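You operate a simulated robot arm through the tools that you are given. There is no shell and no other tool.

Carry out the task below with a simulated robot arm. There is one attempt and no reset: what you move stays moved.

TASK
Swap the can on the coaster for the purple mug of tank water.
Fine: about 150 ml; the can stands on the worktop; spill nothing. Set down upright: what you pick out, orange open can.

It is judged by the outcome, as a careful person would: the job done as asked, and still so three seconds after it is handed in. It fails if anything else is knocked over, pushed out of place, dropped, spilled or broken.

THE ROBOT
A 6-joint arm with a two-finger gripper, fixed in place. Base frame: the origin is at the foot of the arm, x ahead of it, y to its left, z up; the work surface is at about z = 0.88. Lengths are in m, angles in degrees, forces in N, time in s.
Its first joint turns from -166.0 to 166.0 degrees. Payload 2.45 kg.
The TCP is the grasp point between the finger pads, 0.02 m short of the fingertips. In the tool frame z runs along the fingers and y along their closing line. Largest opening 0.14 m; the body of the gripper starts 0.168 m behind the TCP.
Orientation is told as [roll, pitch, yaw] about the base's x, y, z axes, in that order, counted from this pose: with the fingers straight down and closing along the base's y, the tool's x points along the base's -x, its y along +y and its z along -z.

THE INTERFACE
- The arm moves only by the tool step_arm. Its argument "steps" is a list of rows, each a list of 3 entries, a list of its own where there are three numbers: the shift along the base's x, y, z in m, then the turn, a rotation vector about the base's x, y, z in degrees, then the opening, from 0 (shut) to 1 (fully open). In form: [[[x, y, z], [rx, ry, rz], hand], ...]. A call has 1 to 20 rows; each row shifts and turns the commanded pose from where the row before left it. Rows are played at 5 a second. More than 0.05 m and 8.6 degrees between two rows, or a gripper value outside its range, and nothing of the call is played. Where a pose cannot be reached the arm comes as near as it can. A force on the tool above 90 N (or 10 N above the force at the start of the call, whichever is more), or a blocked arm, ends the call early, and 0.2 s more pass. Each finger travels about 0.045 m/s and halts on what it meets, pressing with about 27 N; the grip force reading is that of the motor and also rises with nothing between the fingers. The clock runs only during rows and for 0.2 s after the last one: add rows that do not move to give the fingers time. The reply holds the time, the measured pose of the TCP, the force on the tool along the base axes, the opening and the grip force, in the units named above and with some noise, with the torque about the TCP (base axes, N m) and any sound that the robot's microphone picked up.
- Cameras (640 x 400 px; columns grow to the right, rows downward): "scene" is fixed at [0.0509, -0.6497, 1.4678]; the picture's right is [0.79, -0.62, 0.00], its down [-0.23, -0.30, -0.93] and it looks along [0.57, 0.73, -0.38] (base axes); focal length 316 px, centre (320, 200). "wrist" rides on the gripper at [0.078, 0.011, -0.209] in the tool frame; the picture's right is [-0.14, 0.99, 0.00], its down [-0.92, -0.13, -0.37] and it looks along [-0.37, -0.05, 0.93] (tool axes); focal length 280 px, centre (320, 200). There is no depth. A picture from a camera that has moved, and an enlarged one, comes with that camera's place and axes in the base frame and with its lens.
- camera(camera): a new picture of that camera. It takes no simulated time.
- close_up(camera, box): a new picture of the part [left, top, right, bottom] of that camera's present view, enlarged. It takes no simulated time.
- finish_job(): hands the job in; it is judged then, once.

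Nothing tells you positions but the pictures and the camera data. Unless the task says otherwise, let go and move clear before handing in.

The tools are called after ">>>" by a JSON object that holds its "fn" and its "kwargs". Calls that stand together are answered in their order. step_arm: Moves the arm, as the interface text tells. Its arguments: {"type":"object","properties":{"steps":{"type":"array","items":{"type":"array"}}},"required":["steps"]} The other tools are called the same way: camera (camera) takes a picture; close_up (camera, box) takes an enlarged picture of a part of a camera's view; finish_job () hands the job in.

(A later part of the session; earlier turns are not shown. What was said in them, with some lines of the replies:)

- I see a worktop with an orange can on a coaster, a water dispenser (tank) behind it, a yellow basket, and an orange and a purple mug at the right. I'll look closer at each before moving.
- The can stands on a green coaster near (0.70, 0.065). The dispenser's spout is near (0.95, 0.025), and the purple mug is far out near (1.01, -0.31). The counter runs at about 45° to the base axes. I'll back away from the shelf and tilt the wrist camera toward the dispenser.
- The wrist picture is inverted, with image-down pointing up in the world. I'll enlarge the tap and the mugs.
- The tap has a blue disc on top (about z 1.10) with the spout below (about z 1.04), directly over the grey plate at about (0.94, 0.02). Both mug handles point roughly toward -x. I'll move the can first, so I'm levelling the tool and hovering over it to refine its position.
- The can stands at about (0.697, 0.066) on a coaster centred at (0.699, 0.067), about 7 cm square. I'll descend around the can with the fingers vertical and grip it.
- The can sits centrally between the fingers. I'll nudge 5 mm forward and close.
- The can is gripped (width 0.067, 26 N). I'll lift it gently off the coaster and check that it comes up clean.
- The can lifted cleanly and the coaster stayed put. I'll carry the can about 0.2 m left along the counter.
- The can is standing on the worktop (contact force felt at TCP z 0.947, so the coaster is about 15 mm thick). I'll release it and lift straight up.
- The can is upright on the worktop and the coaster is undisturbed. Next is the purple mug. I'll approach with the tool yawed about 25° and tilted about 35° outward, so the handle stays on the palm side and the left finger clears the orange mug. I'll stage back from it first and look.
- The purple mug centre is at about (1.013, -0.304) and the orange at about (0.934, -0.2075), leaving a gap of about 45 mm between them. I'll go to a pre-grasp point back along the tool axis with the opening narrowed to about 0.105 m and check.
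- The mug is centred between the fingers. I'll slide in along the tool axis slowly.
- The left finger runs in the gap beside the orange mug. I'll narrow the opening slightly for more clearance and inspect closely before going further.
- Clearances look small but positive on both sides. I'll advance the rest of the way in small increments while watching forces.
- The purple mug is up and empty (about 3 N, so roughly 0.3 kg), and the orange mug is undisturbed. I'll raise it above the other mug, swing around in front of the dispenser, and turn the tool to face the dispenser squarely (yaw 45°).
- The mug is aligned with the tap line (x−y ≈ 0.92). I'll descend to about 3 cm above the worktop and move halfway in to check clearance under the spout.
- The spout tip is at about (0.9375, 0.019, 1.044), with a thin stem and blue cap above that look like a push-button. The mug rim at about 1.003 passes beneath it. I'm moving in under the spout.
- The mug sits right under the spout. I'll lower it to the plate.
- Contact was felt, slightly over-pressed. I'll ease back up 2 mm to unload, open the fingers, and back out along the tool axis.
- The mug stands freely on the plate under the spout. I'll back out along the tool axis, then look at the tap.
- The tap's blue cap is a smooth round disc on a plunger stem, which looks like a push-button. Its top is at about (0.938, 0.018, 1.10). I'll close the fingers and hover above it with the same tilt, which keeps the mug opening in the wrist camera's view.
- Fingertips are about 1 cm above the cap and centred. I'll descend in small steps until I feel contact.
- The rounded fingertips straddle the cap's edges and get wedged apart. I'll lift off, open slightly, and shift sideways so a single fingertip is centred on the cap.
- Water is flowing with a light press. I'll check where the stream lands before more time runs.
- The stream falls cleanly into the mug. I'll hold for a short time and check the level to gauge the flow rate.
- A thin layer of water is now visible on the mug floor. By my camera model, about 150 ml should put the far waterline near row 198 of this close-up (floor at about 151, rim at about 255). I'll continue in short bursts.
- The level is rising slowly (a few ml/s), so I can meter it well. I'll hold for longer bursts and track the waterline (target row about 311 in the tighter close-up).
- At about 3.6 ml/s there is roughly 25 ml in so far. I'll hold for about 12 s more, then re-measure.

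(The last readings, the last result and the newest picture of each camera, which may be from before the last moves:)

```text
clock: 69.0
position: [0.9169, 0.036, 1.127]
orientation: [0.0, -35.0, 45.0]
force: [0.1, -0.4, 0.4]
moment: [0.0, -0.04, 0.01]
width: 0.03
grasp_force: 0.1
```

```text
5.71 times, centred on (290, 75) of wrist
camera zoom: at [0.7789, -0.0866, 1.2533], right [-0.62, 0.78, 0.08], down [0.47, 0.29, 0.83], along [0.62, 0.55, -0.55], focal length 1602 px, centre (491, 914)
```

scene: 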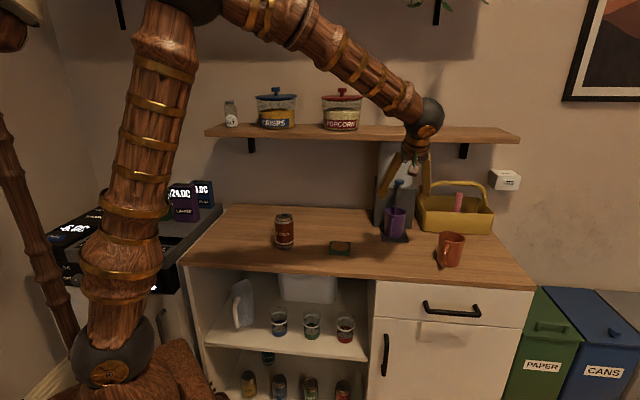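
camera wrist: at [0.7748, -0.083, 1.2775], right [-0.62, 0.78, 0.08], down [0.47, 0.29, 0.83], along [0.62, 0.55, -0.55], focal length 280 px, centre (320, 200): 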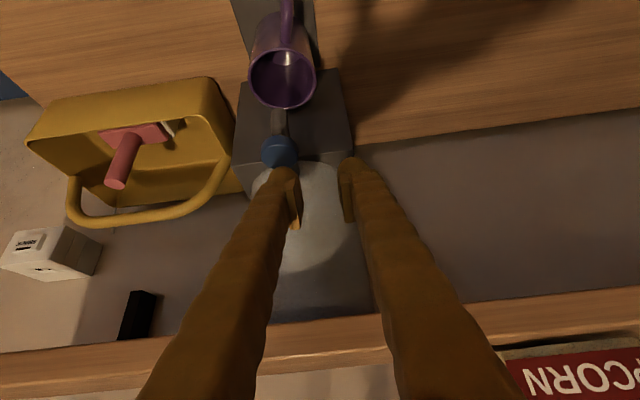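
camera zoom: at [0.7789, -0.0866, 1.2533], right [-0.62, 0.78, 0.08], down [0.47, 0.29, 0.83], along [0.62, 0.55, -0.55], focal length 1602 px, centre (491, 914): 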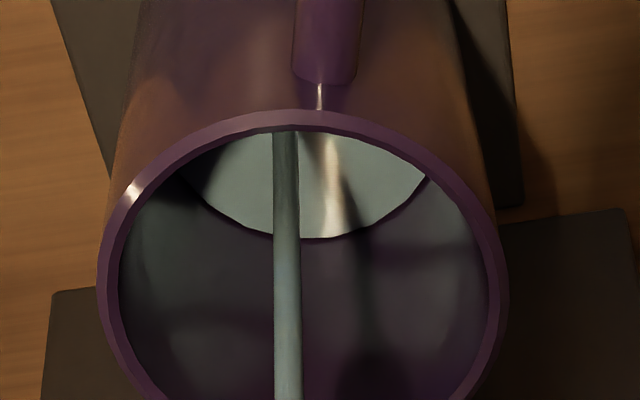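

Rows 225 then 238 mean about 3.1 px/s, so roughly 57 ml so far. I'll hold about 12.6 s more and re-measure.

>>> {"fn": "step_arm", "kwargs": {"steps": [[[0, 0, 0], [0, 0, 0], 0.214], [[0, 0, 0], [0, 0, 0], 0.214], [[0, 0, 0], [0, 0, 0], 0.214], [[0, 0, 0], [0, 0, 0], 0.214], [[0, 0, 0], [0, 0, 0], 0.214], [[0, 0, 0], [0, 0, 0], 0.214], [[0, 0, 0], [0, 0, 0], 0.214], [[0, 0, 0], [0, 0, 0], 0.214], [[0, 0, 0], [0, 0, 0], 0.214], [[0, 0, 0], [0, 0, 0], 0.214], [[0, 0, 0], [0, 0, 0], 0.214], [[0, 0, 0], [0, 0, 0], 0.214], [[0, 0, 0], [0, 0, 0], 0.214], [[0, 0, 0], [0, 0, 0], 0.214], [[0, 0, 0], [0, 0, 0], 0.214], [[0, 0, 0], [0, 0, 0], 0.214], [[0, 0, 0], [0, 0, 0], 0.214], [[0, 0, 0], [0, 0, 0], 0.214], [[0, 0, 0], [0, 0, 0], 0.214], [[0, 0, 0], [0, 0, 0], 0.214]]}}

>>> {"fn": "step_arm", "kwargs": {"steps": [[[0, 0, 0], [0, 0, 0], 0.214], [[0, 0, 0], [0, 0, 0], 0.214], [[0, 0, 0], [0, 0, 0], 0.214], [[0, 0, 0], [0, 0, 0], 0.214], [[0, 0, 0], [0, 0, 0], 0.214], [[0, 0, 0], [0, 0, 0], 0.214], [[0, 0, 0], [0, 0, 0], 0.214], [[0, 0, 0], [0, 0, 0], 0.214], [[0, 0, 0], [0, 0, 0], 0.214], [[0, 0, 0], [0, 0, 0], 0.214], [[0, 0, 0], [0, 0, 0], 0.214], [[0, 0, 0], [0, 0, 0], 0.214], [[0, 0, 0], [0, 0, 0], 0.214], [[0, 0, 0], [0, 0, 0], 0.214], [[0, 0, 0], [0, 0, 0], 0.214], [[0, 0, 0], [0, 0, 0], 0.214], [[0, 0, 0], [0, 0, 0], 0.214], [[0, 0, 0], [0, 0, 0], 0.214], [[0, 0, 0], [0, 0, 0], 0.214], [[0, 0, 0], [0, 0, 0], 0.214]]}}

>>> {"fn": "close_up", "kwargs": {"camera": "wrist", "box": [255, 40, 325, 110]}}

>>> {"fn": "close_up", "kwargs": {"camera": "scene", "box": [370, 160, 440, 250]}}

```text
clock: 73.2
position: [0.9159, 0.0371, 1.1262]
orientation: [0.1, -35.0, 45.0]
force: [-0.7, 0.1, 0.4]
moment: [0.02, -0.01, -0.02]
width: 0.0298
grasp_force: 0.0
```

```text
clock: 77.4
position: [0.9171, 0.0357, 1.1268]
orientation: [0.1, -34.9, 45.0]
force: [-0.7, -0.4, 0.6]
moment: [0.01, -0.02, 0.0]
width: 0.0299
grasp_force: 0.1
```

```text
5.71 times, centred on (290, 75) of wrist
camera zoom: at [0.7789, -0.0866, 1.2533], right [-0.62, 0.78, 0.08], down [0.47, 0.29, 0.83], along [0.62, 0.55, -0.55], focal length 1602 px, centre (491, 914)
```

zoom: 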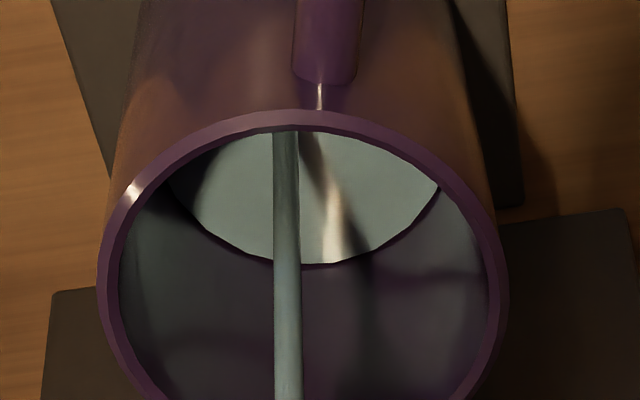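

```text
4.44 times, centred on (405, 205) of scene
camera zoom: at [0.0509, -0.6497, 1.4678], right [0.79, -0.62, 0.0], down [-0.23, -0.3, -0.93], along [0.57, 0.73, -0.38], focal length 1405 px, centre (-58, 178)
```

zoom: 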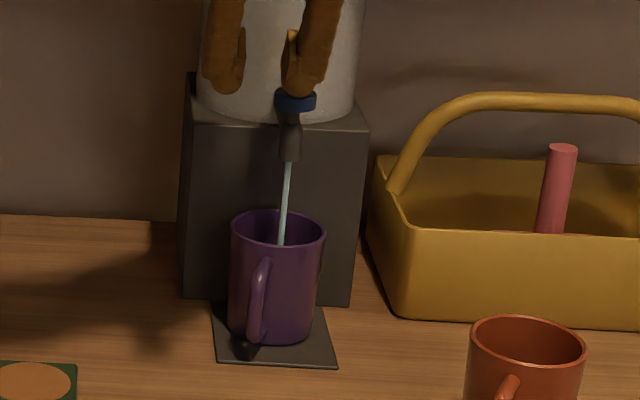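

Row 264 puts me at about 89 ml, both by timing and by geometry. I need roughly 14 s more. I'll hold about 8.4 s and re-check.

>>> {"fn": "step_arm", "kwargs": {"steps": [[[0, 0, 0], [0, 0, 0], 0.214], [[0, 0, 0], [0, 0, 0], 0.214], [[0, 0, 0], [0, 0, 0], 0.214], [[0, 0, 0], [0, 0, 0], 0.214], [[0, 0, 0], [0, 0, 0], 0.214], [[0, 0, 0], [0, 0, 0], 0.214], [[0, 0, 0], [0, 0, 0], 0.214], [[0, 0, 0], [0, 0, 0], 0.214], [[0, 0, 0], [0, 0, 0], 0.214], [[0, 0, 0], [0, 0, 0], 0.214], [[0, 0, 0], [0, 0, 0], 0.214], [[0, 0, 0], [0, 0, 0], 0.214], [[0, 0, 0], [0, 0, 0], 0.214], [[0, 0, 0], [0, 0, 0], 0.214], [[0, 0, 0], [0, 0, 0], 0.214], [[0, 0, 0], [0, 0, 0], 0.214], [[0, 0, 0], [0, 0, 0], 0.214], [[0, 0, 0], [0, 0, 0], 0.214], [[0, 0, 0], [0, 0, 0], 0.214], [[0, 0, 0], [0, 0, 0], 0.214]]}}

>>> {"fn": "step_arm", "kwargs": {"steps": [[[0, 0, 0], [0, 0, 0], 0.214], [[0, 0, 0], [0, 0, 0], 0.214], [[0, 0, 0], [0, 0, 0], 0.214], [[0, 0, 0], [0, 0, 0], 0.214], [[0, 0, 0], [0, 0, 0], 0.214], [[0, 0, 0], [0, 0, 0], 0.214], [[0, 0, 0], [0, 0, 0], 0.214], [[0, 0, 0], [0, 0, 0], 0.214], [[0, 0, 0], [0, 0, 0], 0.214], [[0, 0, 0], [0, 0, 0], 0.214], [[0, 0, 0], [0, 0, 0], 0.214], [[0, 0, 0], [0, 0, 0], 0.214], [[0, 0, 0], [0, 0, 0], 0.214], [[0, 0, 0], [0, 0, 0], 0.214], [[0, 0, 0], [0, 0, 0], 0.214], [[0, 0, 0], [0, 0, 0], 0.214], [[0, 0, 0], [0, 0, 0], 0.214], [[0, 0, 0], [0, 0, 0], 0.214], [[0, 0, 0], [0, 0, 0], 0.214], [[0, 0, 0], [0, 0, 0], 0.214]]}}

>>> {"fn": "close_up", "kwargs": {"camera": "wrist", "box": [255, 40, 325, 110]}}

```text
clock: 81.6
position: [0.9159, 0.0358, 1.1265]
orientation: [0.1, -35.0, 45.1]
force: [0.2, -0.1, 0.6]
moment: [-0.02, 0.01, 0.0]
width: 0.03
grasp_force: 0.1
```

```text
clock: 85.8
position: [0.9157, 0.0366, 1.1274]
orientation: [0.1, -35.1, 45.1]
force: [-0.4, 1.1, 0.1]
moment: [-0.02, -0.02, -0.02]
width: 0.0298
grasp_force: 0.0
```

```text
5.71 times, centred on (290, 75) of wrist
camera zoom: at [0.7789, -0.0865, 1.2534], right [-0.62, 0.78, 0.08], down [0.47, 0.29, 0.83], along [0.62, 0.55, -0.55], focal length 1602 px, centre (491, 914)
```

zoom: 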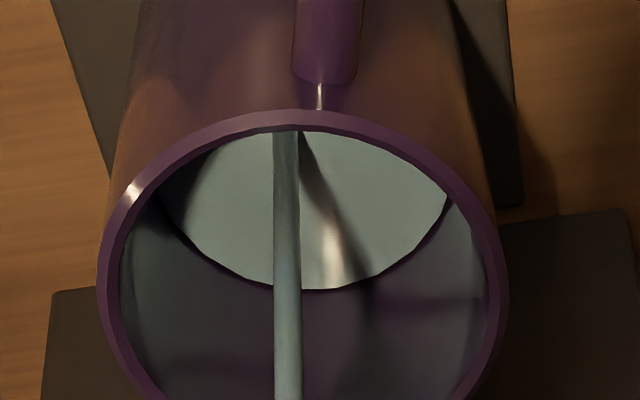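

Row 290 is about 123 ml. I'll hold about 5.2 s more, then release the button.

>>> {"fn": "step_arm", "kwargs": {"steps": [[[0, 0, 0], [0, 0, 0], 0.214], [[0, 0, 0], [0, 0, 0], 0.214], [[0, 0, 0], [0, 0, 0], 0.214], [[0, 0, 0], [0, 0, 0], 0.214], [[0, 0, 0], [0, 0, 0], 0.214], [[0, 0, 0], [0, 0, 0], 0.214], [[0, 0, 0], [0, 0, 0], 0.214], [[0, 0, 0], [0, 0, 0], 0.214], [[0, 0, 0], [0, 0, 0], 0.214], [[0, 0, 0], [0, 0, 0], 0.214], [[0, 0, 0], [0, 0, 0], 0.214], [[0, 0, 0], [0, 0, 0], 0.214], [[0, 0, 0], [0, 0, 0], 0.214], [[0, 0, 0], [0, 0, 0], 0.214], [[0, 0, 0], [0, 0, 0], 0.214], [[0, 0, 0], [0, 0, 0], 0.214], [[0, 0, 0], [0, 0, 0], 0.214], [[0, 0, 0], [0, 0, 0], 0.214], [[0, 0, 0], [0, 0, 0], 0.214]]}}

>>> {"fn": "step_arm", "kwargs": {"steps": [[[0, 0, 0], [0, 0, 0], 0.214], [[0, 0, 0], [0, 0, 0], 0.214], [[0, 0, 0], [0, 0, 0], 0.214], [[0, 0, 0.012], [0, 0, 0], 0.214], [[0, 0, 0.012], [0, 0, 0], 0.214], [[0, 0, 0], [0, 0, 0], 0.214], [[0, 0, 0], [0, 0, 0], 0.214]]}}

>>> {"fn": "camera", "kwargs": {"camera": "wrist"}}

>>> {"fn": "close_up", "kwargs": {"camera": "scene", "box": [370, 150, 440, 250]}}

```text
clock: 89.8
position: [0.9164, 0.0361, 1.1266]
orientation: [0.1, -35.0, 45.0]
force: [0.6, 0.0, 0.3]
moment: [-0.02, 0.03, 0.02]
width: 0.0302
grasp_force: 0.1
```

```text
clock: 91.4
position: [0.9169, 0.0359, 1.1517]
orientation: [0.0, -34.9, 44.9]
force: [-0.1, -0.1, -0.6]
moment: [0.01, 0.01, 0.01]
width: 0.0303
grasp_force: 0.0
```

```text
taken
camera wrist: at [0.7791, -0.0873, 1.2783], right [-0.62, 0.78, 0.08], down [0.47, 0.29, 0.83], along [0.62, 0.55, -0.55], focal length 280 px, centre (320, 200)
```

wrist: 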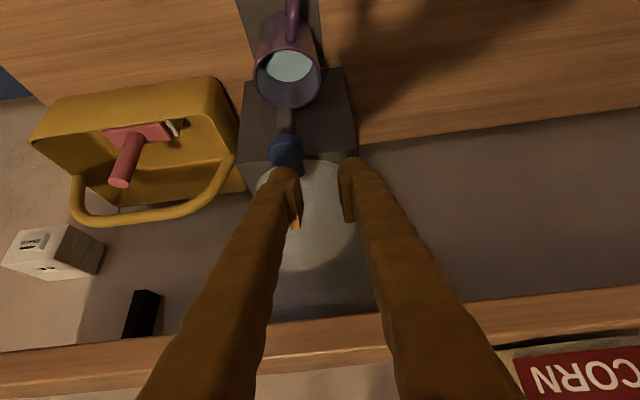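

```text
4.00 times, centred on (405, 200) of scene
camera zoom: at [0.0509, -0.6497, 1.4678], right [0.79, -0.62, 0.0], down [-0.23, -0.3, -0.93], along [0.57, 0.73, -0.38], focal length 1265 px, centre (-20, 200)
```

zoom: 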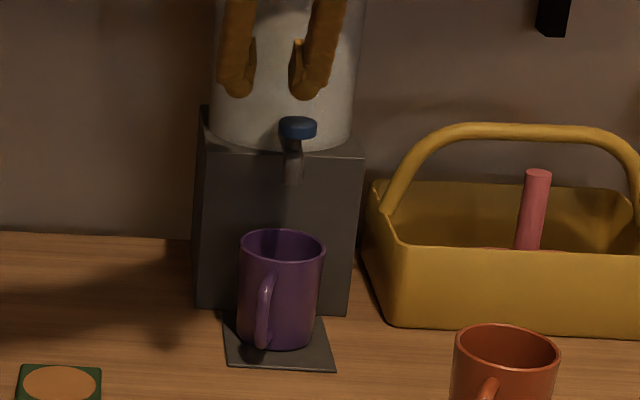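

The flow has stopped. I'll measure the level from this clear view.

>>> {"fn": "close_up", "kwargs": {"camera": "wrist", "box": [245, 30, 330, 115]}}

```text
4.71 times, centred on (288, 72) of wrist
camera zoom: at [0.7791, -0.0873, 1.2783], right [-0.62, 0.78, 0.08], down [0.47, 0.29, 0.83], along [0.62, 0.55, -0.55], focal length 1320 px, centre (473, 800)
```

zoom: 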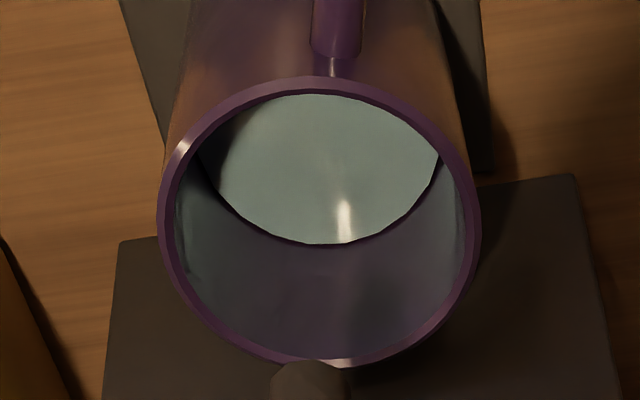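

The waterline is at z ≈ 0.930 over a floor at ≈ 0.890 with inner radius of about 33–35 mm, so about 144 ml. I'll give one short extra press (about 1 s, roughly 4–5 ml).

>>> {"fn": "step_arm", "kwargs": {"steps": [[[0, 0, -0.012], [0, 0, 0], 0.214], [[0, 0, -0.012], [0, 0, 0], 0.214], [[0, 0, 0], [0, 0, 0], 0.214], [[0, 0, 0], [0, 0, 0], 0.214], [[0, 0, 0], [0, 0, 0], 0.214], [[0, 0, 0], [0, 0, 0], 0.214], [[0, 0, 0], [0, 0, 0], 0.214], [[0, 0, 0.012], [0, 0, 0], 0.214], [[0, 0, 0.012], [0, 0, 0], 0.214], [[0, 0, 0], [0, 0, 0], 0.214], [[0, 0, 0], [0, 0, 0], 0.214]]}}

>>> {"fn": "close_up", "kwargs": {"camera": "wrist", "box": [245, 30, 330, 115]}}

>>> {"fn": "close_up", "kwargs": {"camera": "scene", "box": [370, 150, 440, 250]}}

```text
clock: 93.8
position: [0.9174, 0.0356, 1.1511]
orientation: [0.1, -35.0, 45.0]
force: [0.1, -0.2, 0.7]
moment: [-0.03, 0.01, -0.04]
width: 0.0302
grasp_force: 0.1
```

```text
4.71 times, centred on (288, 72) of wrist
camera zoom: at [0.78, -0.0871, 1.278], right [-0.62, 0.78, 0.08], down [0.47, 0.29, 0.83], along [0.62, 0.55, -0.55], focal length 1320 px, centre (473, 800)
```

zoom: 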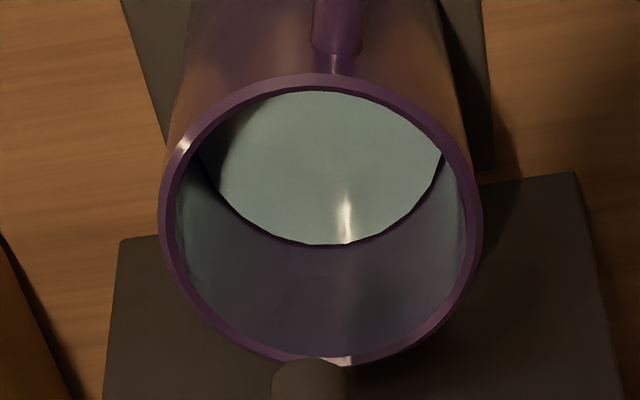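

```text
4.00 times, centred on (405, 200) of scene
camera zoom: at [0.0509, -0.6497, 1.4678], right [0.79, -0.62, 0.0], down [-0.23, -0.3, -0.93], along [0.57, 0.73, -0.38], focal length 1265 px, centre (-20, 200)
```

zoom: 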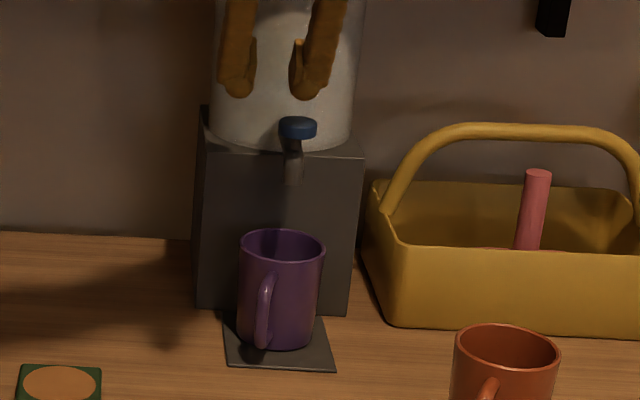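

The mug now holds about 148 ml and nothing has splashed. I'll retreat from the tap, open the hand, and line up again on the mug along the same approach axis.

>>> {"fn": "step_arm", "kwargs": {"steps": [[[-0.018, -0.018, 0.004], [0, 0, 0], 0.214], [[-0.02, -0.02, 0.004], [0, 0, 0], 0.214], [[-0.0103, -0.0293, 0], [0, 0, 0], 0.4], [[-0.0103, -0.0293, 0], [0, 0, 0], 0.75], [[0, 0, 0], [0, 0, 0], 0.75], [[0, 0, 0], [0, 0, 0], 0.75], [[0, 0, -0.03], [0, 0, 0], 0.75], [[0, 0, -0.032], [0, 0, 0], 0.75], [[0, 0, 0], [0, 0, 0], 0.75]]}}

>>> {"fn": "camera", "kwargs": {"camera": "wrist"}}

>>> {"fn": "close_up", "kwargs": {"camera": "scene", "box": [350, 130, 450, 260]}}

```text
clock: 95.8
position: [0.86, -0.0607, 1.0956]
orientation: [0.2, -35.0, 45.0]
force: [0.3, -0.6, 0.0]
moment: [-0.02, 0.02, 0.02]
width: 0.105
grasp_force: 0.1
```

```text
taken
camera wrist: at [0.7217, -0.1835, 1.2228], right [-0.62, 0.78, 0.08], down [0.47, 0.29, 0.83], along [0.62, 0.55, -0.55], focal length 280 px, centre (320, 200)
```

wrist: 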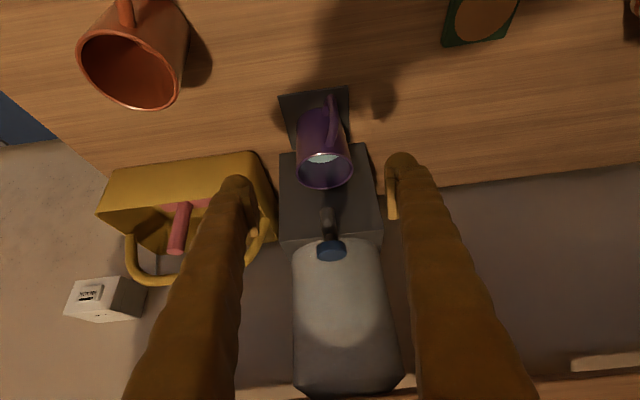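

```text
3.08 times, centred on (400, 195) of scene
camera zoom: at [0.0509, -0.6497, 1.4678], right [0.79, -0.62, 0.0], down [-0.23, -0.3, -0.93], along [0.57, 0.73, -0.38], focal length 973 px, centre (74, 215)
```

zoom: 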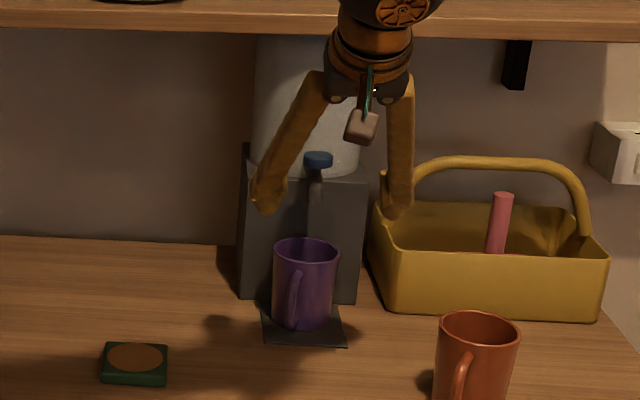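

>>> {"fn": "step_arm", "kwargs": {"steps": [[[0.0111, 0.0115, -0.0229], [0, 0, 0], 0.75], [[0.0111, 0.0115, -0.0229], [0, 0, 0], 0.75], [[0.0111, 0.0115, -0.0229], [0, 0, 0], 0.75], [[0.0111, 0.0115, -0.0229], [0, 0, 0], 0.75], [[0, 0, 0], [0, 0, 0], 0.75]]}}

>>> {"fn": "camera", "kwargs": {"camera": "wrist"}}

```text
clock: 97.0
position: [0.9052, -0.0132, 1.005]
orientation: [0.1, -35.0, 45.0]
force: [0.3, 0.1, 0.1]
moment: [0.0, 0.05, 0.0]
width: 0.1047
grasp_force: 0.0
```

```text
taken
camera wrist: at [0.7664, -0.1361, 1.1315], right [-0.62, 0.78, 0.08], down [0.47, 0.29, 0.83], along [0.62, 0.55, -0.55], focal length 280 px, centre (320, 200)
```

wrist: 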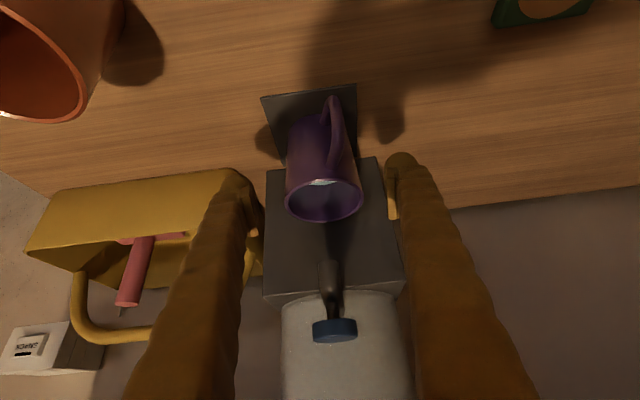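

>>> {"fn": "step_arm", "kwargs": {"steps": [[[0.011, 0.011, -0.0232], [0, 0, 0], 0.75], [[0.011, 0.011, -0.0232], [0, 0, 0], 0.75], [[0.011, 0.011, -0.0232], [0, 0, 0], 0.75], [[0, 0, 0], [0, 0, 0], 0.75]]}}

>>> {"fn": "camera", "kwargs": {"camera": "wrist"}}

>>> {"fn": "close_up", "kwargs": {"camera": "scene", "box": [360, 180, 440, 260]}}

```text
clock: 98.0
position: [0.9349, 0.0201, 0.9359]
orientation: [0.1, -35.0, 45.0]
force: [0.5, 0.0, -0.3]
moment: [0.04, -0.01, -0.01]
width: 0.1051
grasp_force: 0.0
```

```text
taken
camera wrist: at [0.7975, -0.1027, 1.0619], right [-0.62, 0.78, 0.08], down [0.47, 0.29, 0.83], along [0.62, 0.55, -0.55], focal length 280 px, centre (320, 200)
```

wrist: 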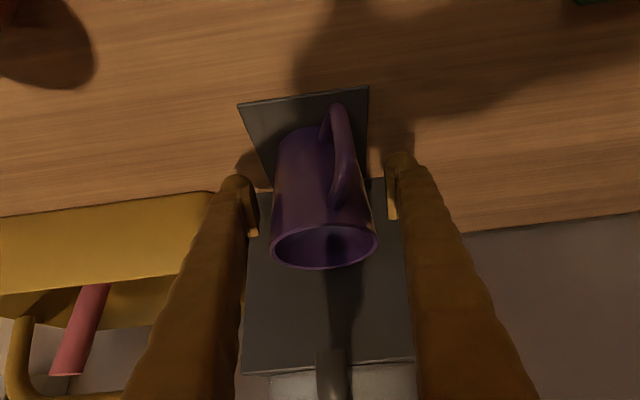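

```text
5.00 times, centred on (400, 220) of scene
camera zoom: at [0.0509, -0.6497, 1.4678], right [0.79, -0.62, 0.0], down [-0.23, -0.3, -0.93], along [0.57, 0.73, -0.38], focal length 1581 px, centre (-80, 100)
```

zoom: 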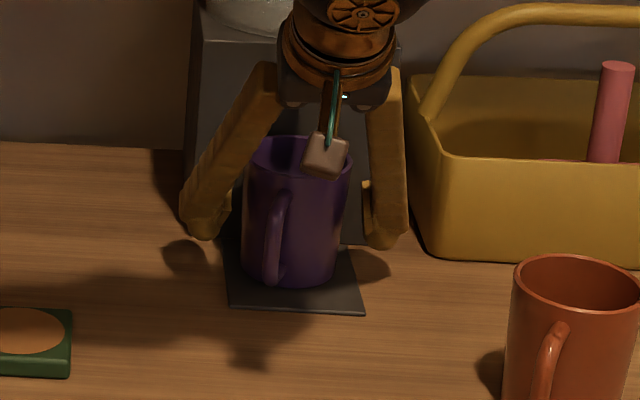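

>>> {"fn": "step_arm", "kwargs": {"steps": [[[0.0017, -0.0012, 0], [0, 0, 0], 0.75], [[0, 0, 0], [0, 0, 0], 0.68], [[0, 0, 0], [0, 0, 0], 0.62], [[0, 0, 0], [0, 0, 0], 0.57], [[0, 0, 0], [0, 0, 0], 0.53], [[0, 0, 0], [0, 0, 0], 0.48], [[0, 0, 0], [0, 0, 0], 0.4], [[0, 0, 0], [0, 0, 0], 0.4], [[0, 0, 0], [0, 0, 0], 0.4]]}}

>>> {"fn": "camera", "kwargs": {"camera": "wrist"}}

```text
clock: 100.0
position: [0.9361, 0.0184, 0.9359]
orientation: [0.2, -35.0, 45.0]
force: [0.1, 0.2, 0.7]
moment: [-0.08, -0.09, 0.0]
width: 0.0786
grasp_force: 27.1
```

```text
taken
camera wrist: at [0.7994, -0.1048, 1.0621], right [-0.62, 0.78, 0.08], down [0.47, 0.29, 0.83], along [0.62, 0.55, -0.55], focal length 280 px, centre (320, 200)
```

wrist: 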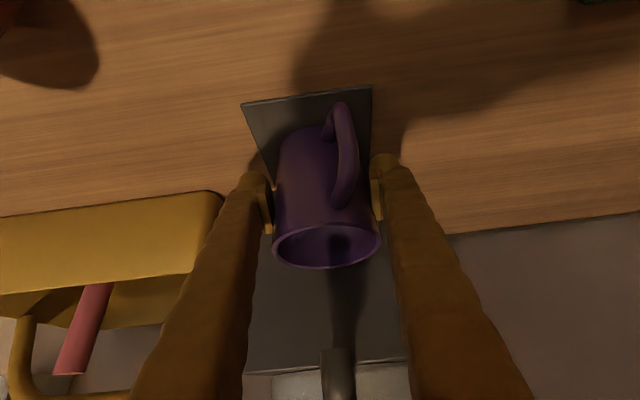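

The mug is gripped. I'll lift gently about 25 mm, which keeps the rim below the spout, and check the weight.

>>> {"fn": "step_arm", "kwargs": {"steps": [[[0, 0, 0.002], [0, 0, 0], 0.4], [[0, 0, 0.004], [0, 0, 0], 0.4], [[0, 0, 0.006], [0, 0, 0], 0.4], [[0, 0, 0.006], [0, 0, 0], 0.4], [[0, 0, 0.004], [0, 0, 0], 0.4], [[0, 0, 0.002], [0, 0, 0], 0.4], [[0, 0, 0], [0, 0, 0], 0.4], [[0, 0, 0], [0, 0, 0], 0.4]]}}

>>> {"fn": "step_arm", "kwargs": {"steps": [[[0, 0, 0], [0, 0, 0], 0.4]]}}

>>> {"fn": "step_arm", "kwargs": {"steps": [[[0, 0, 0], [0, 0, 0], 0.4]]}}

>>> {"fn": "step_arm", "kwargs": {"steps": [[[0, 0, 0], [0, 0, 0], 0.4]]}}

>>> {"fn": "step_arm", "kwargs": {"steps": [[[0, 0, 0], [0, 0, 0], 0.4]]}}

>>> {"fn": "step_arm", "kwargs": {"steps": [[[0, 0, 0], [0, 0, 0], 0.4]]}}

>>> {"fn": "step_arm", "kwargs": {"steps": [[[0, 0, 0], [0, 0, 0], 0.4]]}}

>>> {"fn": "step_arm", "kwargs": {"steps": [[[0, 0, 0], [0, 0, 0], 0.4]]}}

>>> {"fn": "close_up", "kwargs": {"camera": "scene", "box": [360, 160, 440, 260]}}

>>> {"fn": "camera", "kwargs": {"camera": "wrist"}}

```text
clock: 101.8
position: [0.9374, 0.0167, 0.9608]
orientation: [0.1, -35.1, 45.0]
force: [-0.3, -0.1, -4.5]
moment: [-0.02, 0.0, 0.03]
width: 0.0787
grasp_force: 26.9
```

```text
clock: 102.2
position: [0.9379, 0.0175, 0.9596]
orientation: [0.2, -35.0, 45.1]
force: [-0.3, 0.6, -4.3]
moment: [0.01, -0.03, 0.03]
width: 0.0783
grasp_force: 26.4
```

```text
clock: 102.6
position: [0.937, 0.0163, 0.9593]
orientation: [0.2, -35.0, 45.1]
force: [-0.2, 0.0, -4.0]
moment: [-0.02, -0.01, -0.04]
width: 0.0785
grasp_force: 27.4
```

```text
clock: 103.0
position: [0.9384, 0.0171, 0.9598]
orientation: [0.1, -35.0, 45.0]
force: [-1.4, 0.1, -4.3]
moment: [-0.01, -0.02, 0.02]
width: 0.0785
grasp_force: 27.2
```

```text
clock: 103.4
position: [0.9372, 0.0165, 0.9596]
orientation: [0.1, -35.0, 45.1]
force: [0.2, -0.4, -4.4]
moment: [0.01, -0.01, 0.01]
width: 0.0785
grasp_force: 27.5
```

```text
clock: 103.8
position: [0.9378, 0.0163, 0.9612]
orientation: [0.1, -35.0, 44.9]
force: [-0.4, -0.4, -3.6]
moment: [-0.01, 0.0, -0.03]
width: 0.0787
grasp_force: 27.2
```

```text
clock: 104.2
position: [0.9379, 0.0183, 0.9597]
orientation: [0.1, -35.0, 45.0]
force: [0.6, 0.3, -5.5]
moment: [0.05, 0.0, -0.01]
width: 0.0785
grasp_force: 26.8
```

```text
clock: 104.6
position: [0.9367, 0.0162, 0.9589]
orientation: [0.1, -35.0, 45.0]
force: [-0.2, 0.5, -4.6]
moment: [0.01, -0.04, 0.03]
width: 0.0786
grasp_force: 27.0
```

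```text
4.00 times, centred on (400, 210) of scene
camera zoom: at [0.0509, -0.6497, 1.4678], right [0.79, -0.62, 0.0], down [-0.23, -0.3, -0.93], along [0.57, 0.73, -0.38], focal length 1265 px, centre (0, 160)
```

zoom: 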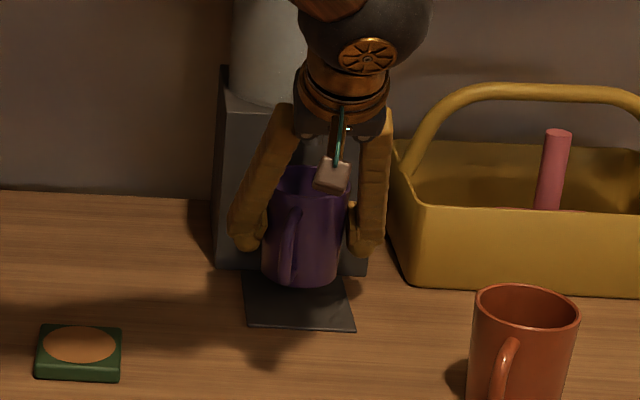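

```text
taken
camera wrist: at [0.7999, -0.106, 1.0864], right [-0.62, 0.78, 0.08], down [0.47, 0.29, 0.83], along [0.62, 0.55, -0.55], focal length 280 px, centre (320, 200)
```

wrist: 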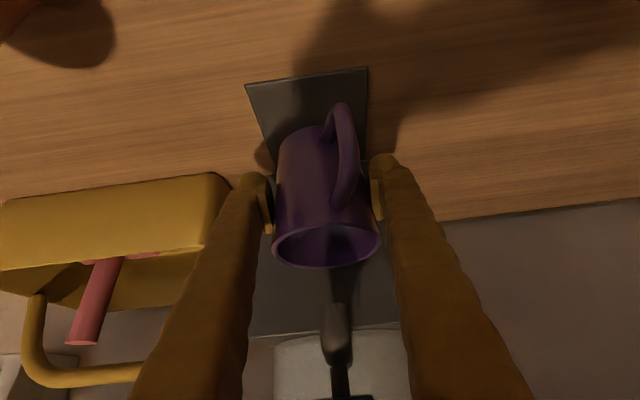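

The weight rose to about 4.4 N from about 3.16 N empty. Allowing for noise, that is consistent with the visual estimate of roughly 145–150 ml. I'll draw the mug straight out from under the spout slowly.

>>> {"fn": "step_arm", "kwargs": {"steps": [[[-0.003, -0.003, 0], [0, 0, 0], 0.4], [[-0.006, -0.006, 0], [0, 0, 0], 0.4], [[-0.009, -0.009, 0], [0, 0, 0], 0.4], [[-0.009, -0.009, 0], [0, 0, 0], 0.4], [[-0.009, -0.009, 0], [0, 0, 0], 0.4], [[-0.009, -0.009, 0], [0, 0, 0], 0.4], [[-0.009, -0.009, 0], [0, 0, 0], 0.4], [[-0.009, -0.009, 0], [0, 0, 0], 0.4], [[-0.009, -0.009, 0], [0, 0, 0], 0.4], [[-0.009, -0.009, 0], [0, 0, 0], 0.4], [[-0.009, -0.009, 0], [0, 0, 0], 0.4], [[-0.007, -0.007, 0], [0, 0, 0], 0.4], [[-0.005, -0.005, 0.002], [0, 0, 0], 0.4], [[-0.003, -0.003, 0.004], [0, 0, 0], 0.4], [[0, 0, 0.005], [0, 0, 0], 0.4], [[0, 0, 0.004], [0, 0, 0], 0.4], [[0, 0, 0.002], [0, 0, 0], 0.4], [[0, 0, 0], [0, 0, 0], 0.4]]}}

>>> {"fn": "camera", "kwargs": {"camera": "wrist"}}

>>> {"fn": "camera", "kwargs": {"camera": "scene"}}

```text
clock: 108.4
position: [0.8332, -0.0881, 0.9773]
orientation: [0.1, -35.0, 45.0]
force: [0.8, 0.5, -4.3]
moment: [-0.01, 0.0, 0.0]
width: 0.0785
grasp_force: 26.8
```

```text
taken
camera wrist: at [0.6955, -0.2114, 1.1035], right [-0.62, 0.78, 0.08], down [0.47, 0.29, 0.83], along [0.62, 0.55, -0.55], focal length 280 px, centre (320, 200)
```

wrist: 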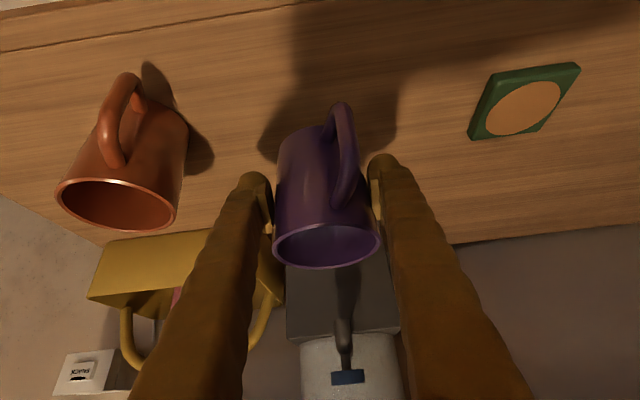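

```text
taken
```

scene: 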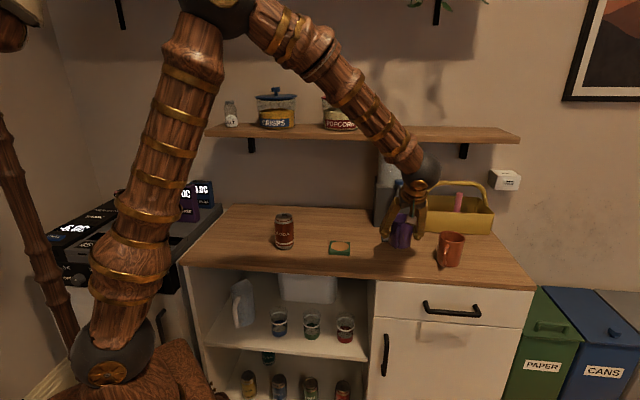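

The mug is clear of the spout. The coaster is centred at about (0.699, 0.066) and I'll carry the mug over it slowly at a constant orientation.

>>> {"fn": "step_arm", "kwargs": {"steps": [[[-0.0026, 0.003, 0], [0, 0, 0], 0.4], [[-0.0053, 0.006, 0], [0, 0, 0], 0.4], [[-0.0079, 0.009, 0], [0, 0, 0], 0.4], [[-0.0079, 0.009, 0], [0, 0, 0], 0.4], [[-0.0079, 0.009, 0], [0, 0, 0], 0.4], [[-0.0079, 0.009, 0], [0, 0, 0], 0.4], [[-0.0079, 0.009, 0], [0, 0, 0], 0.4], [[-0.0079, 0.009, 0], [0, 0, 0], 0.4], [[-0.0079, 0.009, 0], [0, 0, 0], 0.4], [[-0.0079, 0.009, 0], [0, 0, 0], 0.4], [[-0.0079, 0.009, 0], [0, 0, 0], 0.4], [[-0.0079, 0.009, 0], [0, 0, 0], 0.4], [[-0.0079, 0.009, 0], [0, 0, 0], 0.4], [[-0.0079, 0.009, 0], [0, 0, 0], 0.4], [[-0.0079, 0.009, 0], [0, 0, 0], 0.4], [[-0.0079, 0.009, 0], [0, 0, 0], 0.4], [[-0.0066, 0.0075, 0], [0, 0, 0], 0.4], [[-0.0053, 0.006, 0], [0, 0, 0], 0.4], [[-0.004, 0.0045, 0], [0, 0, 0], 0.4], [[0, 0, 0], [0, 0, 0], 0.4]]}}

>>> {"fn": "camera", "kwargs": {"camera": "wrist"}}

>>> {"fn": "camera", "kwargs": {"camera": "scene"}}

>>> {"fn": "close_up", "kwargs": {"camera": "scene", "box": [300, 190, 380, 270]}}

```text
clock: 112.6
position: [0.6976, 0.0639, 0.9773]
orientation: [0.1, -35.0, 45.0]
force: [-0.1, -0.2, -4.6]
moment: [-0.02, 0.05, -0.01]
width: 0.0785
grasp_force: 27.3
```

```text
taken
camera wrist: at [0.5611, -0.0577, 1.1036], right [-0.62, 0.78, 0.08], down [0.47, 0.29, 0.83], along [0.62, 0.55, -0.55], focal length 280 px, centre (320, 200)
```

wrist: 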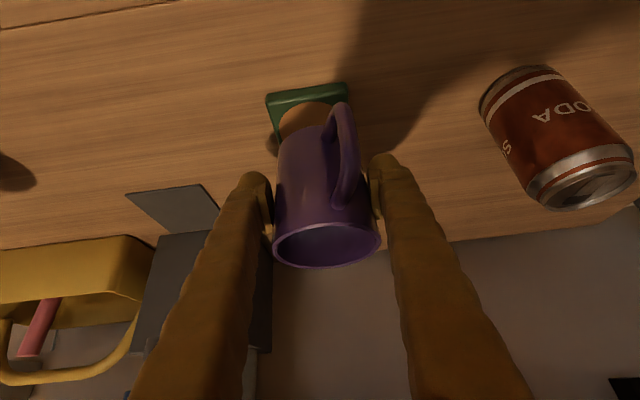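

```text
taken
```

scene: 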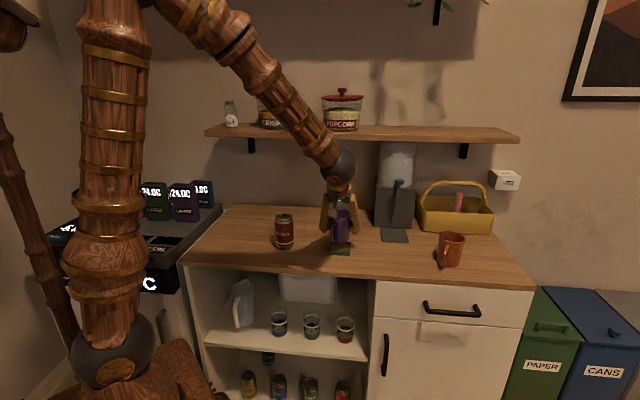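

```text
5.00 times, centred on (340, 230) of scene
camera zoom: at [0.0509, -0.6497, 1.4678], right [0.79, -0.62, 0.0], down [-0.23, -0.3, -0.93], along [0.57, 0.73, -0.38], focal length 1581 px, centre (220, 50)
```

zoom: 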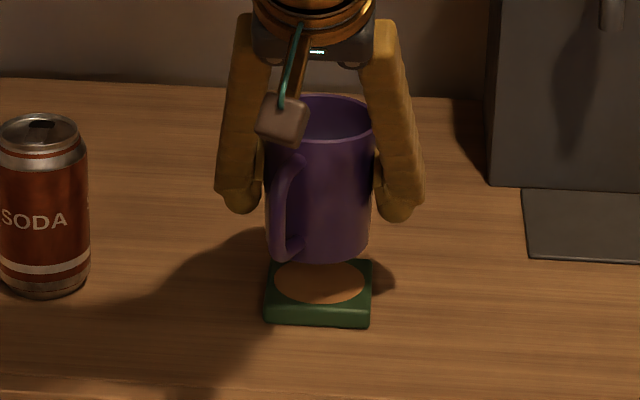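

>>> {"fn": "close_up", "kwargs": {"camera": "wrist", "box": [240, 70, 400, 280]}}

```text
1.90 times, centred on (320, 175) of wrist
camera zoom: at [0.5611, -0.0577, 1.1036], right [-0.62, 0.78, 0.08], down [0.47, 0.29, 0.83], along [0.62, 0.55, -0.55], focal length 534 px, centre (320, 248)
```

zoom: 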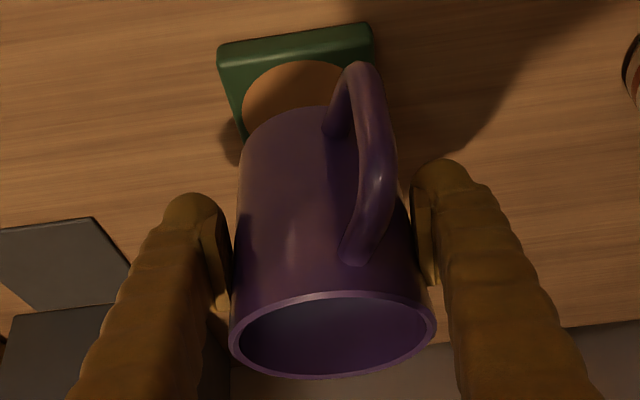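

The mug axis (0.699, 0.067) is over the coaster centre (0.7015, 0.067) to within about 2 mm. I'll shift 1.5 mm and lower slowly.

>>> {"fn": "step_arm", "kwargs": {"steps": [[[0.0015, 0, -0.002], [0, 0, 0], 0.4], [[0, 0, -0.004], [0, 0, 0], 0.4], [[0, 0, -0.005], [0, 0, 0], 0.4], [[0, 0, -0.005], [0, 0, 0], 0.4], [[0, 0, -0.005], [0, 0, 0], 0.4], [[0, 0, -0.003], [0, 0, 0], 0.4], [[0, 0, -0.001], [0, 0, 0], 0.4], [[0, 0, 0], [0, 0, 0], 0.4]]}}

>>> {"fn": "close_up", "kwargs": {"camera": "scene", "box": [310, 200, 370, 260]}}

>>> {"fn": "close_up", "kwargs": {"camera": "wrist", "box": [240, 70, 400, 280]}}

```text
clock: 114.4
position: [0.6994, 0.0641, 0.9508]
orientation: [0.2, -35.0, 45.1]
force: [-0.6, -0.4, -4.2]
moment: [-0.02, 0.02, 0.0]
width: 0.0784
grasp_force: 27.1
```

```text
6.67 times, centred on (340, 230) of scene
camera zoom: at [0.0509, -0.6497, 1.4678], right [0.79, -0.62, 0.0], down [-0.23, -0.3, -0.93], along [0.57, 0.73, -0.38], focal length 2108 px, centre (187, 0)
```

zoom: 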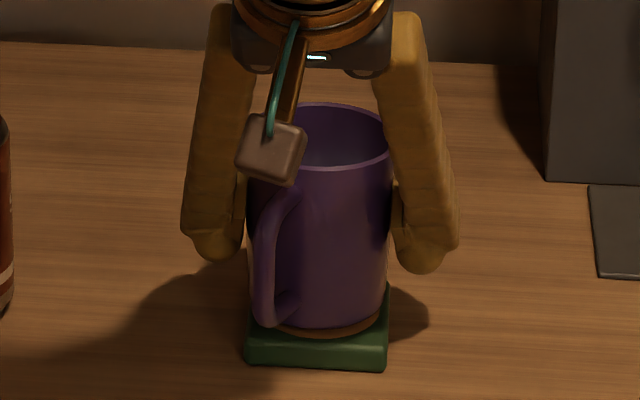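

```text
1.90 times, centred on (320, 175) of wrist
camera zoom: at [0.5621, -0.0578, 1.0781], right [-0.62, 0.78, 0.08], down [0.47, 0.29, 0.83], along [0.62, 0.55, -0.55], focal length 534 px, centre (320, 248)
```

zoom: 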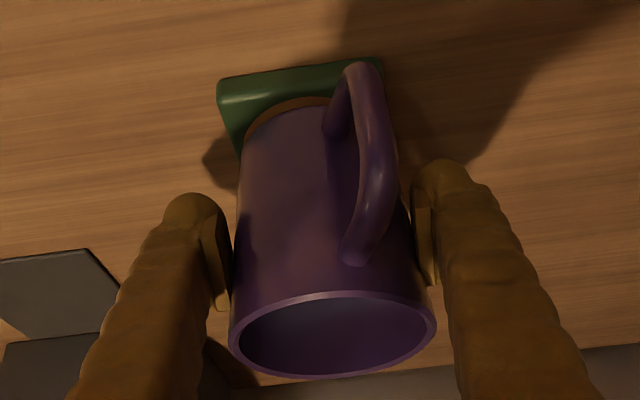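

Alignment looks good. I'll touch down in 1 mm steps.

>>> {"fn": "step_arm", "kwargs": {"steps": [[[0, 0, -0.001], [0, 0, 0], 0.4], [[0, 0, -0.001], [0, 0, 0], 0.4], [[0, 0, 0], [0, 0, 0], 0.4]]}}

```text
clock: 115.2
position: [0.6997, 0.064, 0.9496]
orientation: [0.1, -35.1, 45.0]
force: [0.1, -1.1, -5.0]
moment: [0.0, -0.03, 0.0]
width: 0.0784
grasp_force: 27.3
```

>>> {"fn": "step_arm", "kwargs": {"steps": [[[0, 0, -0.001], [0, 0, 0], 0.4], [[0, 0, 0], [0, 0, 0], 0.4]]}}

```text
clock: 115.8
position: [0.7002, 0.0641, 0.9482]
orientation: [0.0, -34.9, 45.0]
force: [-0.1, -0.6, -4.7]
moment: [-0.02, -0.02, -0.03]
width: 0.0785
grasp_force: 27.0
```

>>> {"fn": "step_arm", "kwargs": {"steps": [[[0, 0, -0.001], [0, 0, 0], 0.4], [[0, 0, 0], [0, 0, 0], 0.4]]}}

```text
clock: 116.4
position: [0.6999, 0.0648, 0.9486]
orientation: [0.1, -35.0, 45.1]
force: [-0.5, 0.4, -4.9]
moment: [-0.04, -0.04, 0.02]
width: 0.0784
grasp_force: 27.0
```

>>> {"fn": "step_arm", "kwargs": {"steps": [[[0, 0, -0.001], [0, 0, 0], 0.4], [[0, 0, 0], [0, 0, 0], 0.4]]}}

```text
clock: 117.0
position: [0.7006, 0.0646, 0.9484]
orientation: [0.1, -35.0, 45.1]
force: [0.2, 0.2, 1.3]
moment: [-0.04, -0.16, 0.05]
width: 0.0784
grasp_force: 27.5
```

The mug is resting on the coaster (force reversed to +1.3 N). I'll open slowly.

>>> {"fn": "step_arm", "kwargs": {"steps": [[[0, 0, 0], [0, 0, 0], 0.58], [[0, 0, 0], [0, 0, 0], 0.62], [[0, 0, 0], [0, 0, 0], 0.68], [[0, 0, 0], [0, 0, 0], 0.75], [[0, 0, 0], [0, 0, 0], 0.75]]}}

>>> {"fn": "camera", "kwargs": {"camera": "wrist"}}

>>> {"fn": "close_up", "kwargs": {"camera": "scene", "box": [310, 200, 370, 260]}}

```text
clock: 118.2
position: [0.698, 0.0635, 0.9481]
orientation: [0.2, -35.0, 45.0]
force: [0.4, 1.1, -0.3]
moment: [-0.02, -0.04, -0.04]
width: 0.1053
grasp_force: 0.0
```

```text
taken
camera wrist: at [0.5622, -0.0585, 1.074], right [-0.62, 0.78, 0.08], down [0.47, 0.29, 0.83], along [0.62, 0.55, -0.55], focal length 280 px, centre (320, 200)
```

wrist: 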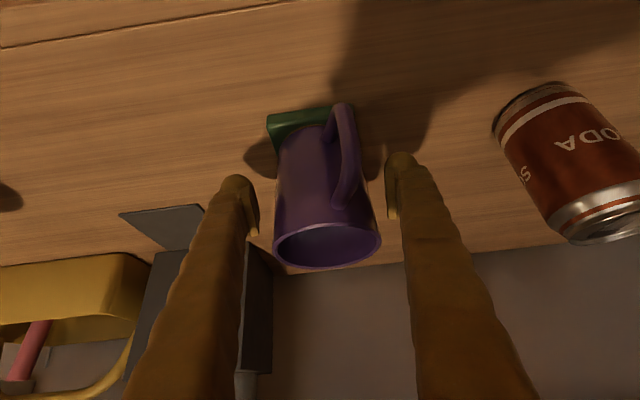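

```text
6.67 times, centred on (340, 230) of scene
camera zoom: at [0.0509, -0.6497, 1.4678], right [0.79, -0.62, 0.0], down [-0.23, -0.3, -0.93], along [0.57, 0.73, -0.38], focal length 2108 px, centre (187, 0)
```

zoom: 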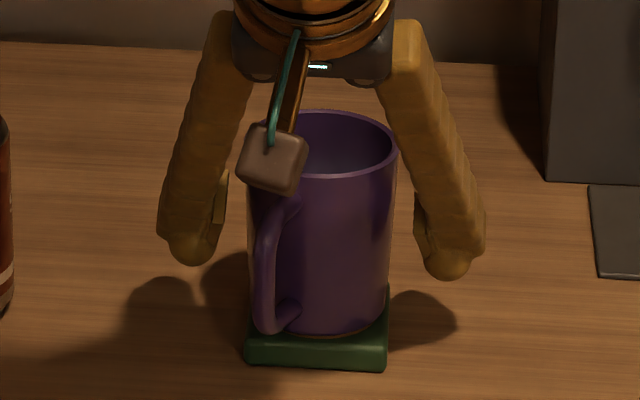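

The mug stands upright on the coaster. I'll back out along the tool axis and then up, clear of everything.

>>> {"fn": "step_arm", "kwargs": {"steps": [[[-0.006, -0.006, 0.0121], [0, 0, 0], 0.75], [[-0.0101, -0.0101, 0.0205], [0, 0, 0], 0.75], [[-0.0122, -0.0122, 0.0246], [0, 0, 0], 0.75], [[-0.0122, -0.0122, 0.0246], [0, 0, 0], 0.75], [[-0.0122, -0.0122, 0.0246], [0, 0, 0], 0.75], [[-0.0122, -0.0122, 0.0246], [0, 0, 0], 0.75], [[-0.0122, -0.0122, 0.0246], [0, 0, 0], 0.75], [[-0.0122, -0.0122, 0.0246], [0, 0, 0], 0.75], [[-0.01, -0.01, 0.03], [0, 0, 0], 0.75], [[0, 0, 0.03], [0, 0, 0], 0.75], [[0, 0, 0], [0, 0, 0], 0.75]]}}

>>> {"fn": "camera", "kwargs": {"camera": "wrist"}}

>>> {"fn": "camera", "kwargs": {"camera": "scene"}}

>>> {"fn": "close_up", "kwargs": {"camera": "scene", "box": [260, 190, 420, 270]}}

```text
clock: 120.6
position: [0.599, -0.0348, 1.1895]
orientation: [0.1, -34.9, 45.0]
force: [-0.5, 0.1, 0.3]
moment: [-0.02, 0.02, 0.04]
width: 0.1048
grasp_force: 0.0
```

```text
taken
camera wrist: at [0.462, -0.1571, 1.3157], right [-0.62, 0.78, 0.08], down [0.47, 0.29, 0.83], along [0.62, 0.55, -0.55], focal length 280 px, centre (320, 200)
```

wrist: 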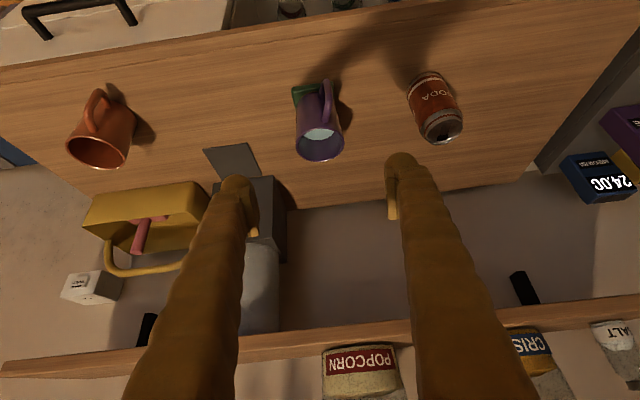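

```text
taken
```

scene: 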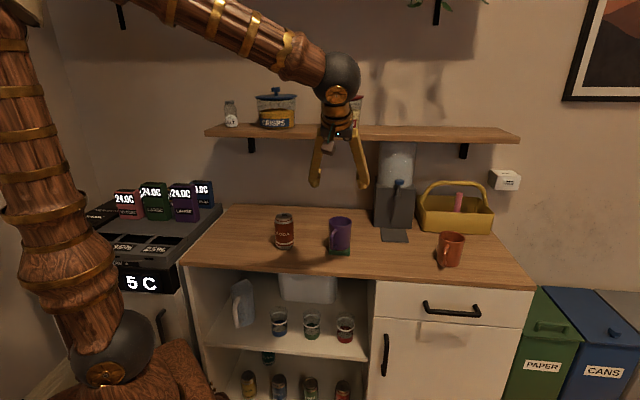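

```text
4.00 times, centred on (340, 230) of scene
camera zoom: at [0.0509, -0.6497, 1.4678], right [0.79, -0.62, 0.0], down [-0.23, -0.3, -0.93], along [0.57, 0.73, -0.38], focal length 1265 px, centre (240, 80)
```

zoom: 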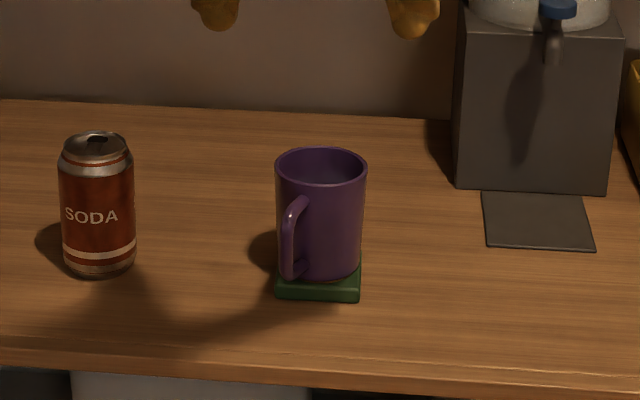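

Everything looks in place. I'll take final close-ups of the mug's water level, the drip plate and the worktop to confirm there are no spills.

>>> {"fn": "close_up", "kwargs": {"camera": "wrist", "box": [270, 60, 370, 170]}}

>>> {"fn": "close_up", "kwargs": {"camera": "wrist", "box": [60, 60, 480, 200]}}

>>> {"fn": "close_up", "kwargs": {"camera": "scene", "box": [370, 150, 480, 270]}}

```text
3.64 times, centred on (320, 115) of wrist
camera zoom: at [0.462, -0.1571, 1.3157], right [-0.62, 0.78, 0.08], down [0.47, 0.29, 0.83], along [0.62, 0.55, -0.55], focal length 1020 px, centre (320, 509)
```

zoom: 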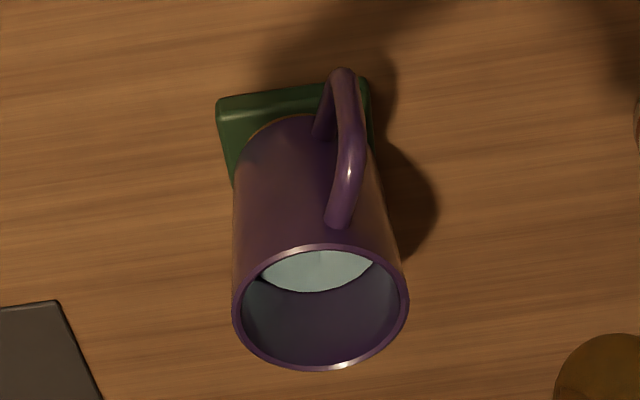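

```text
1.52 times, centred on (270, 130) of wrist
camera zoom: at [0.462, -0.1571, 1.3157], right [-0.62, 0.78, 0.08], down [0.47, 0.29, 0.83], along [0.62, 0.55, -0.55], focal length 427 px, centre (396, 307)
```

zoom: 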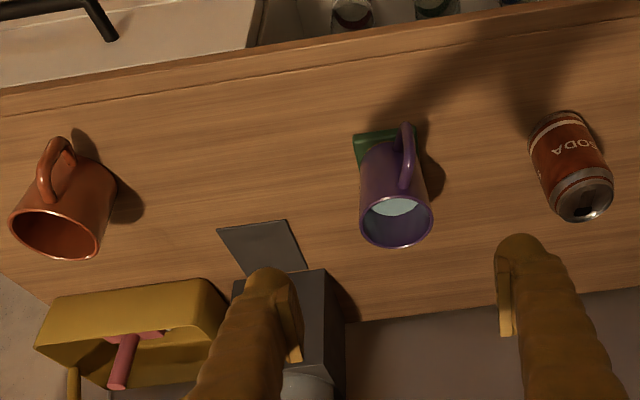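

```text
3.33 times, centred on (425, 210) of scene
camera zoom: at [0.0509, -0.6497, 1.4678], right [0.79, -0.62, 0.0], down [-0.23, -0.3, -0.93], along [0.57, 0.73, -0.38], focal length 1054 px, centre (-30, 167)
```

zoom: 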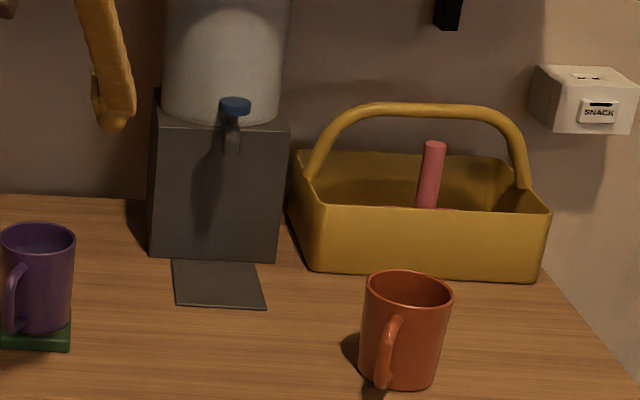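

The can stands upright on the worktop. The purple mug stands upright on the coaster, filled to about half its depth, which I estimate at about 150 ml. The plate and worktop are dry, the tap is closed, the orange mug and the rest are undisturbed, and the arm is clear. I'm handing in.

>>> {"fn": "finish_job", "kwargs": {}}

```text
The job is handed in.
```

I've handed in the job: the purple mug of tank water is on the coaster, and the orange can stands upright on the worktop about 20 cm to its left.

- **Water amount:** I filled the mug at the dispenser tap to an estimated 145–150 ml. The camera's view of the water level gave about 148 ml when I filled it. Weighing the mug suggested about 135 ml, but that reading is good only to about 20 ml.
- **Spills:** I saw none in the last pictures. The drip plate and worktop looked dry, and the tap had stopped.
- **Everything else:** The orange mug, coaster, basket and dispenser look undisturbed in the last pictures. I let go of the mug and moved the arm clear before handing in.
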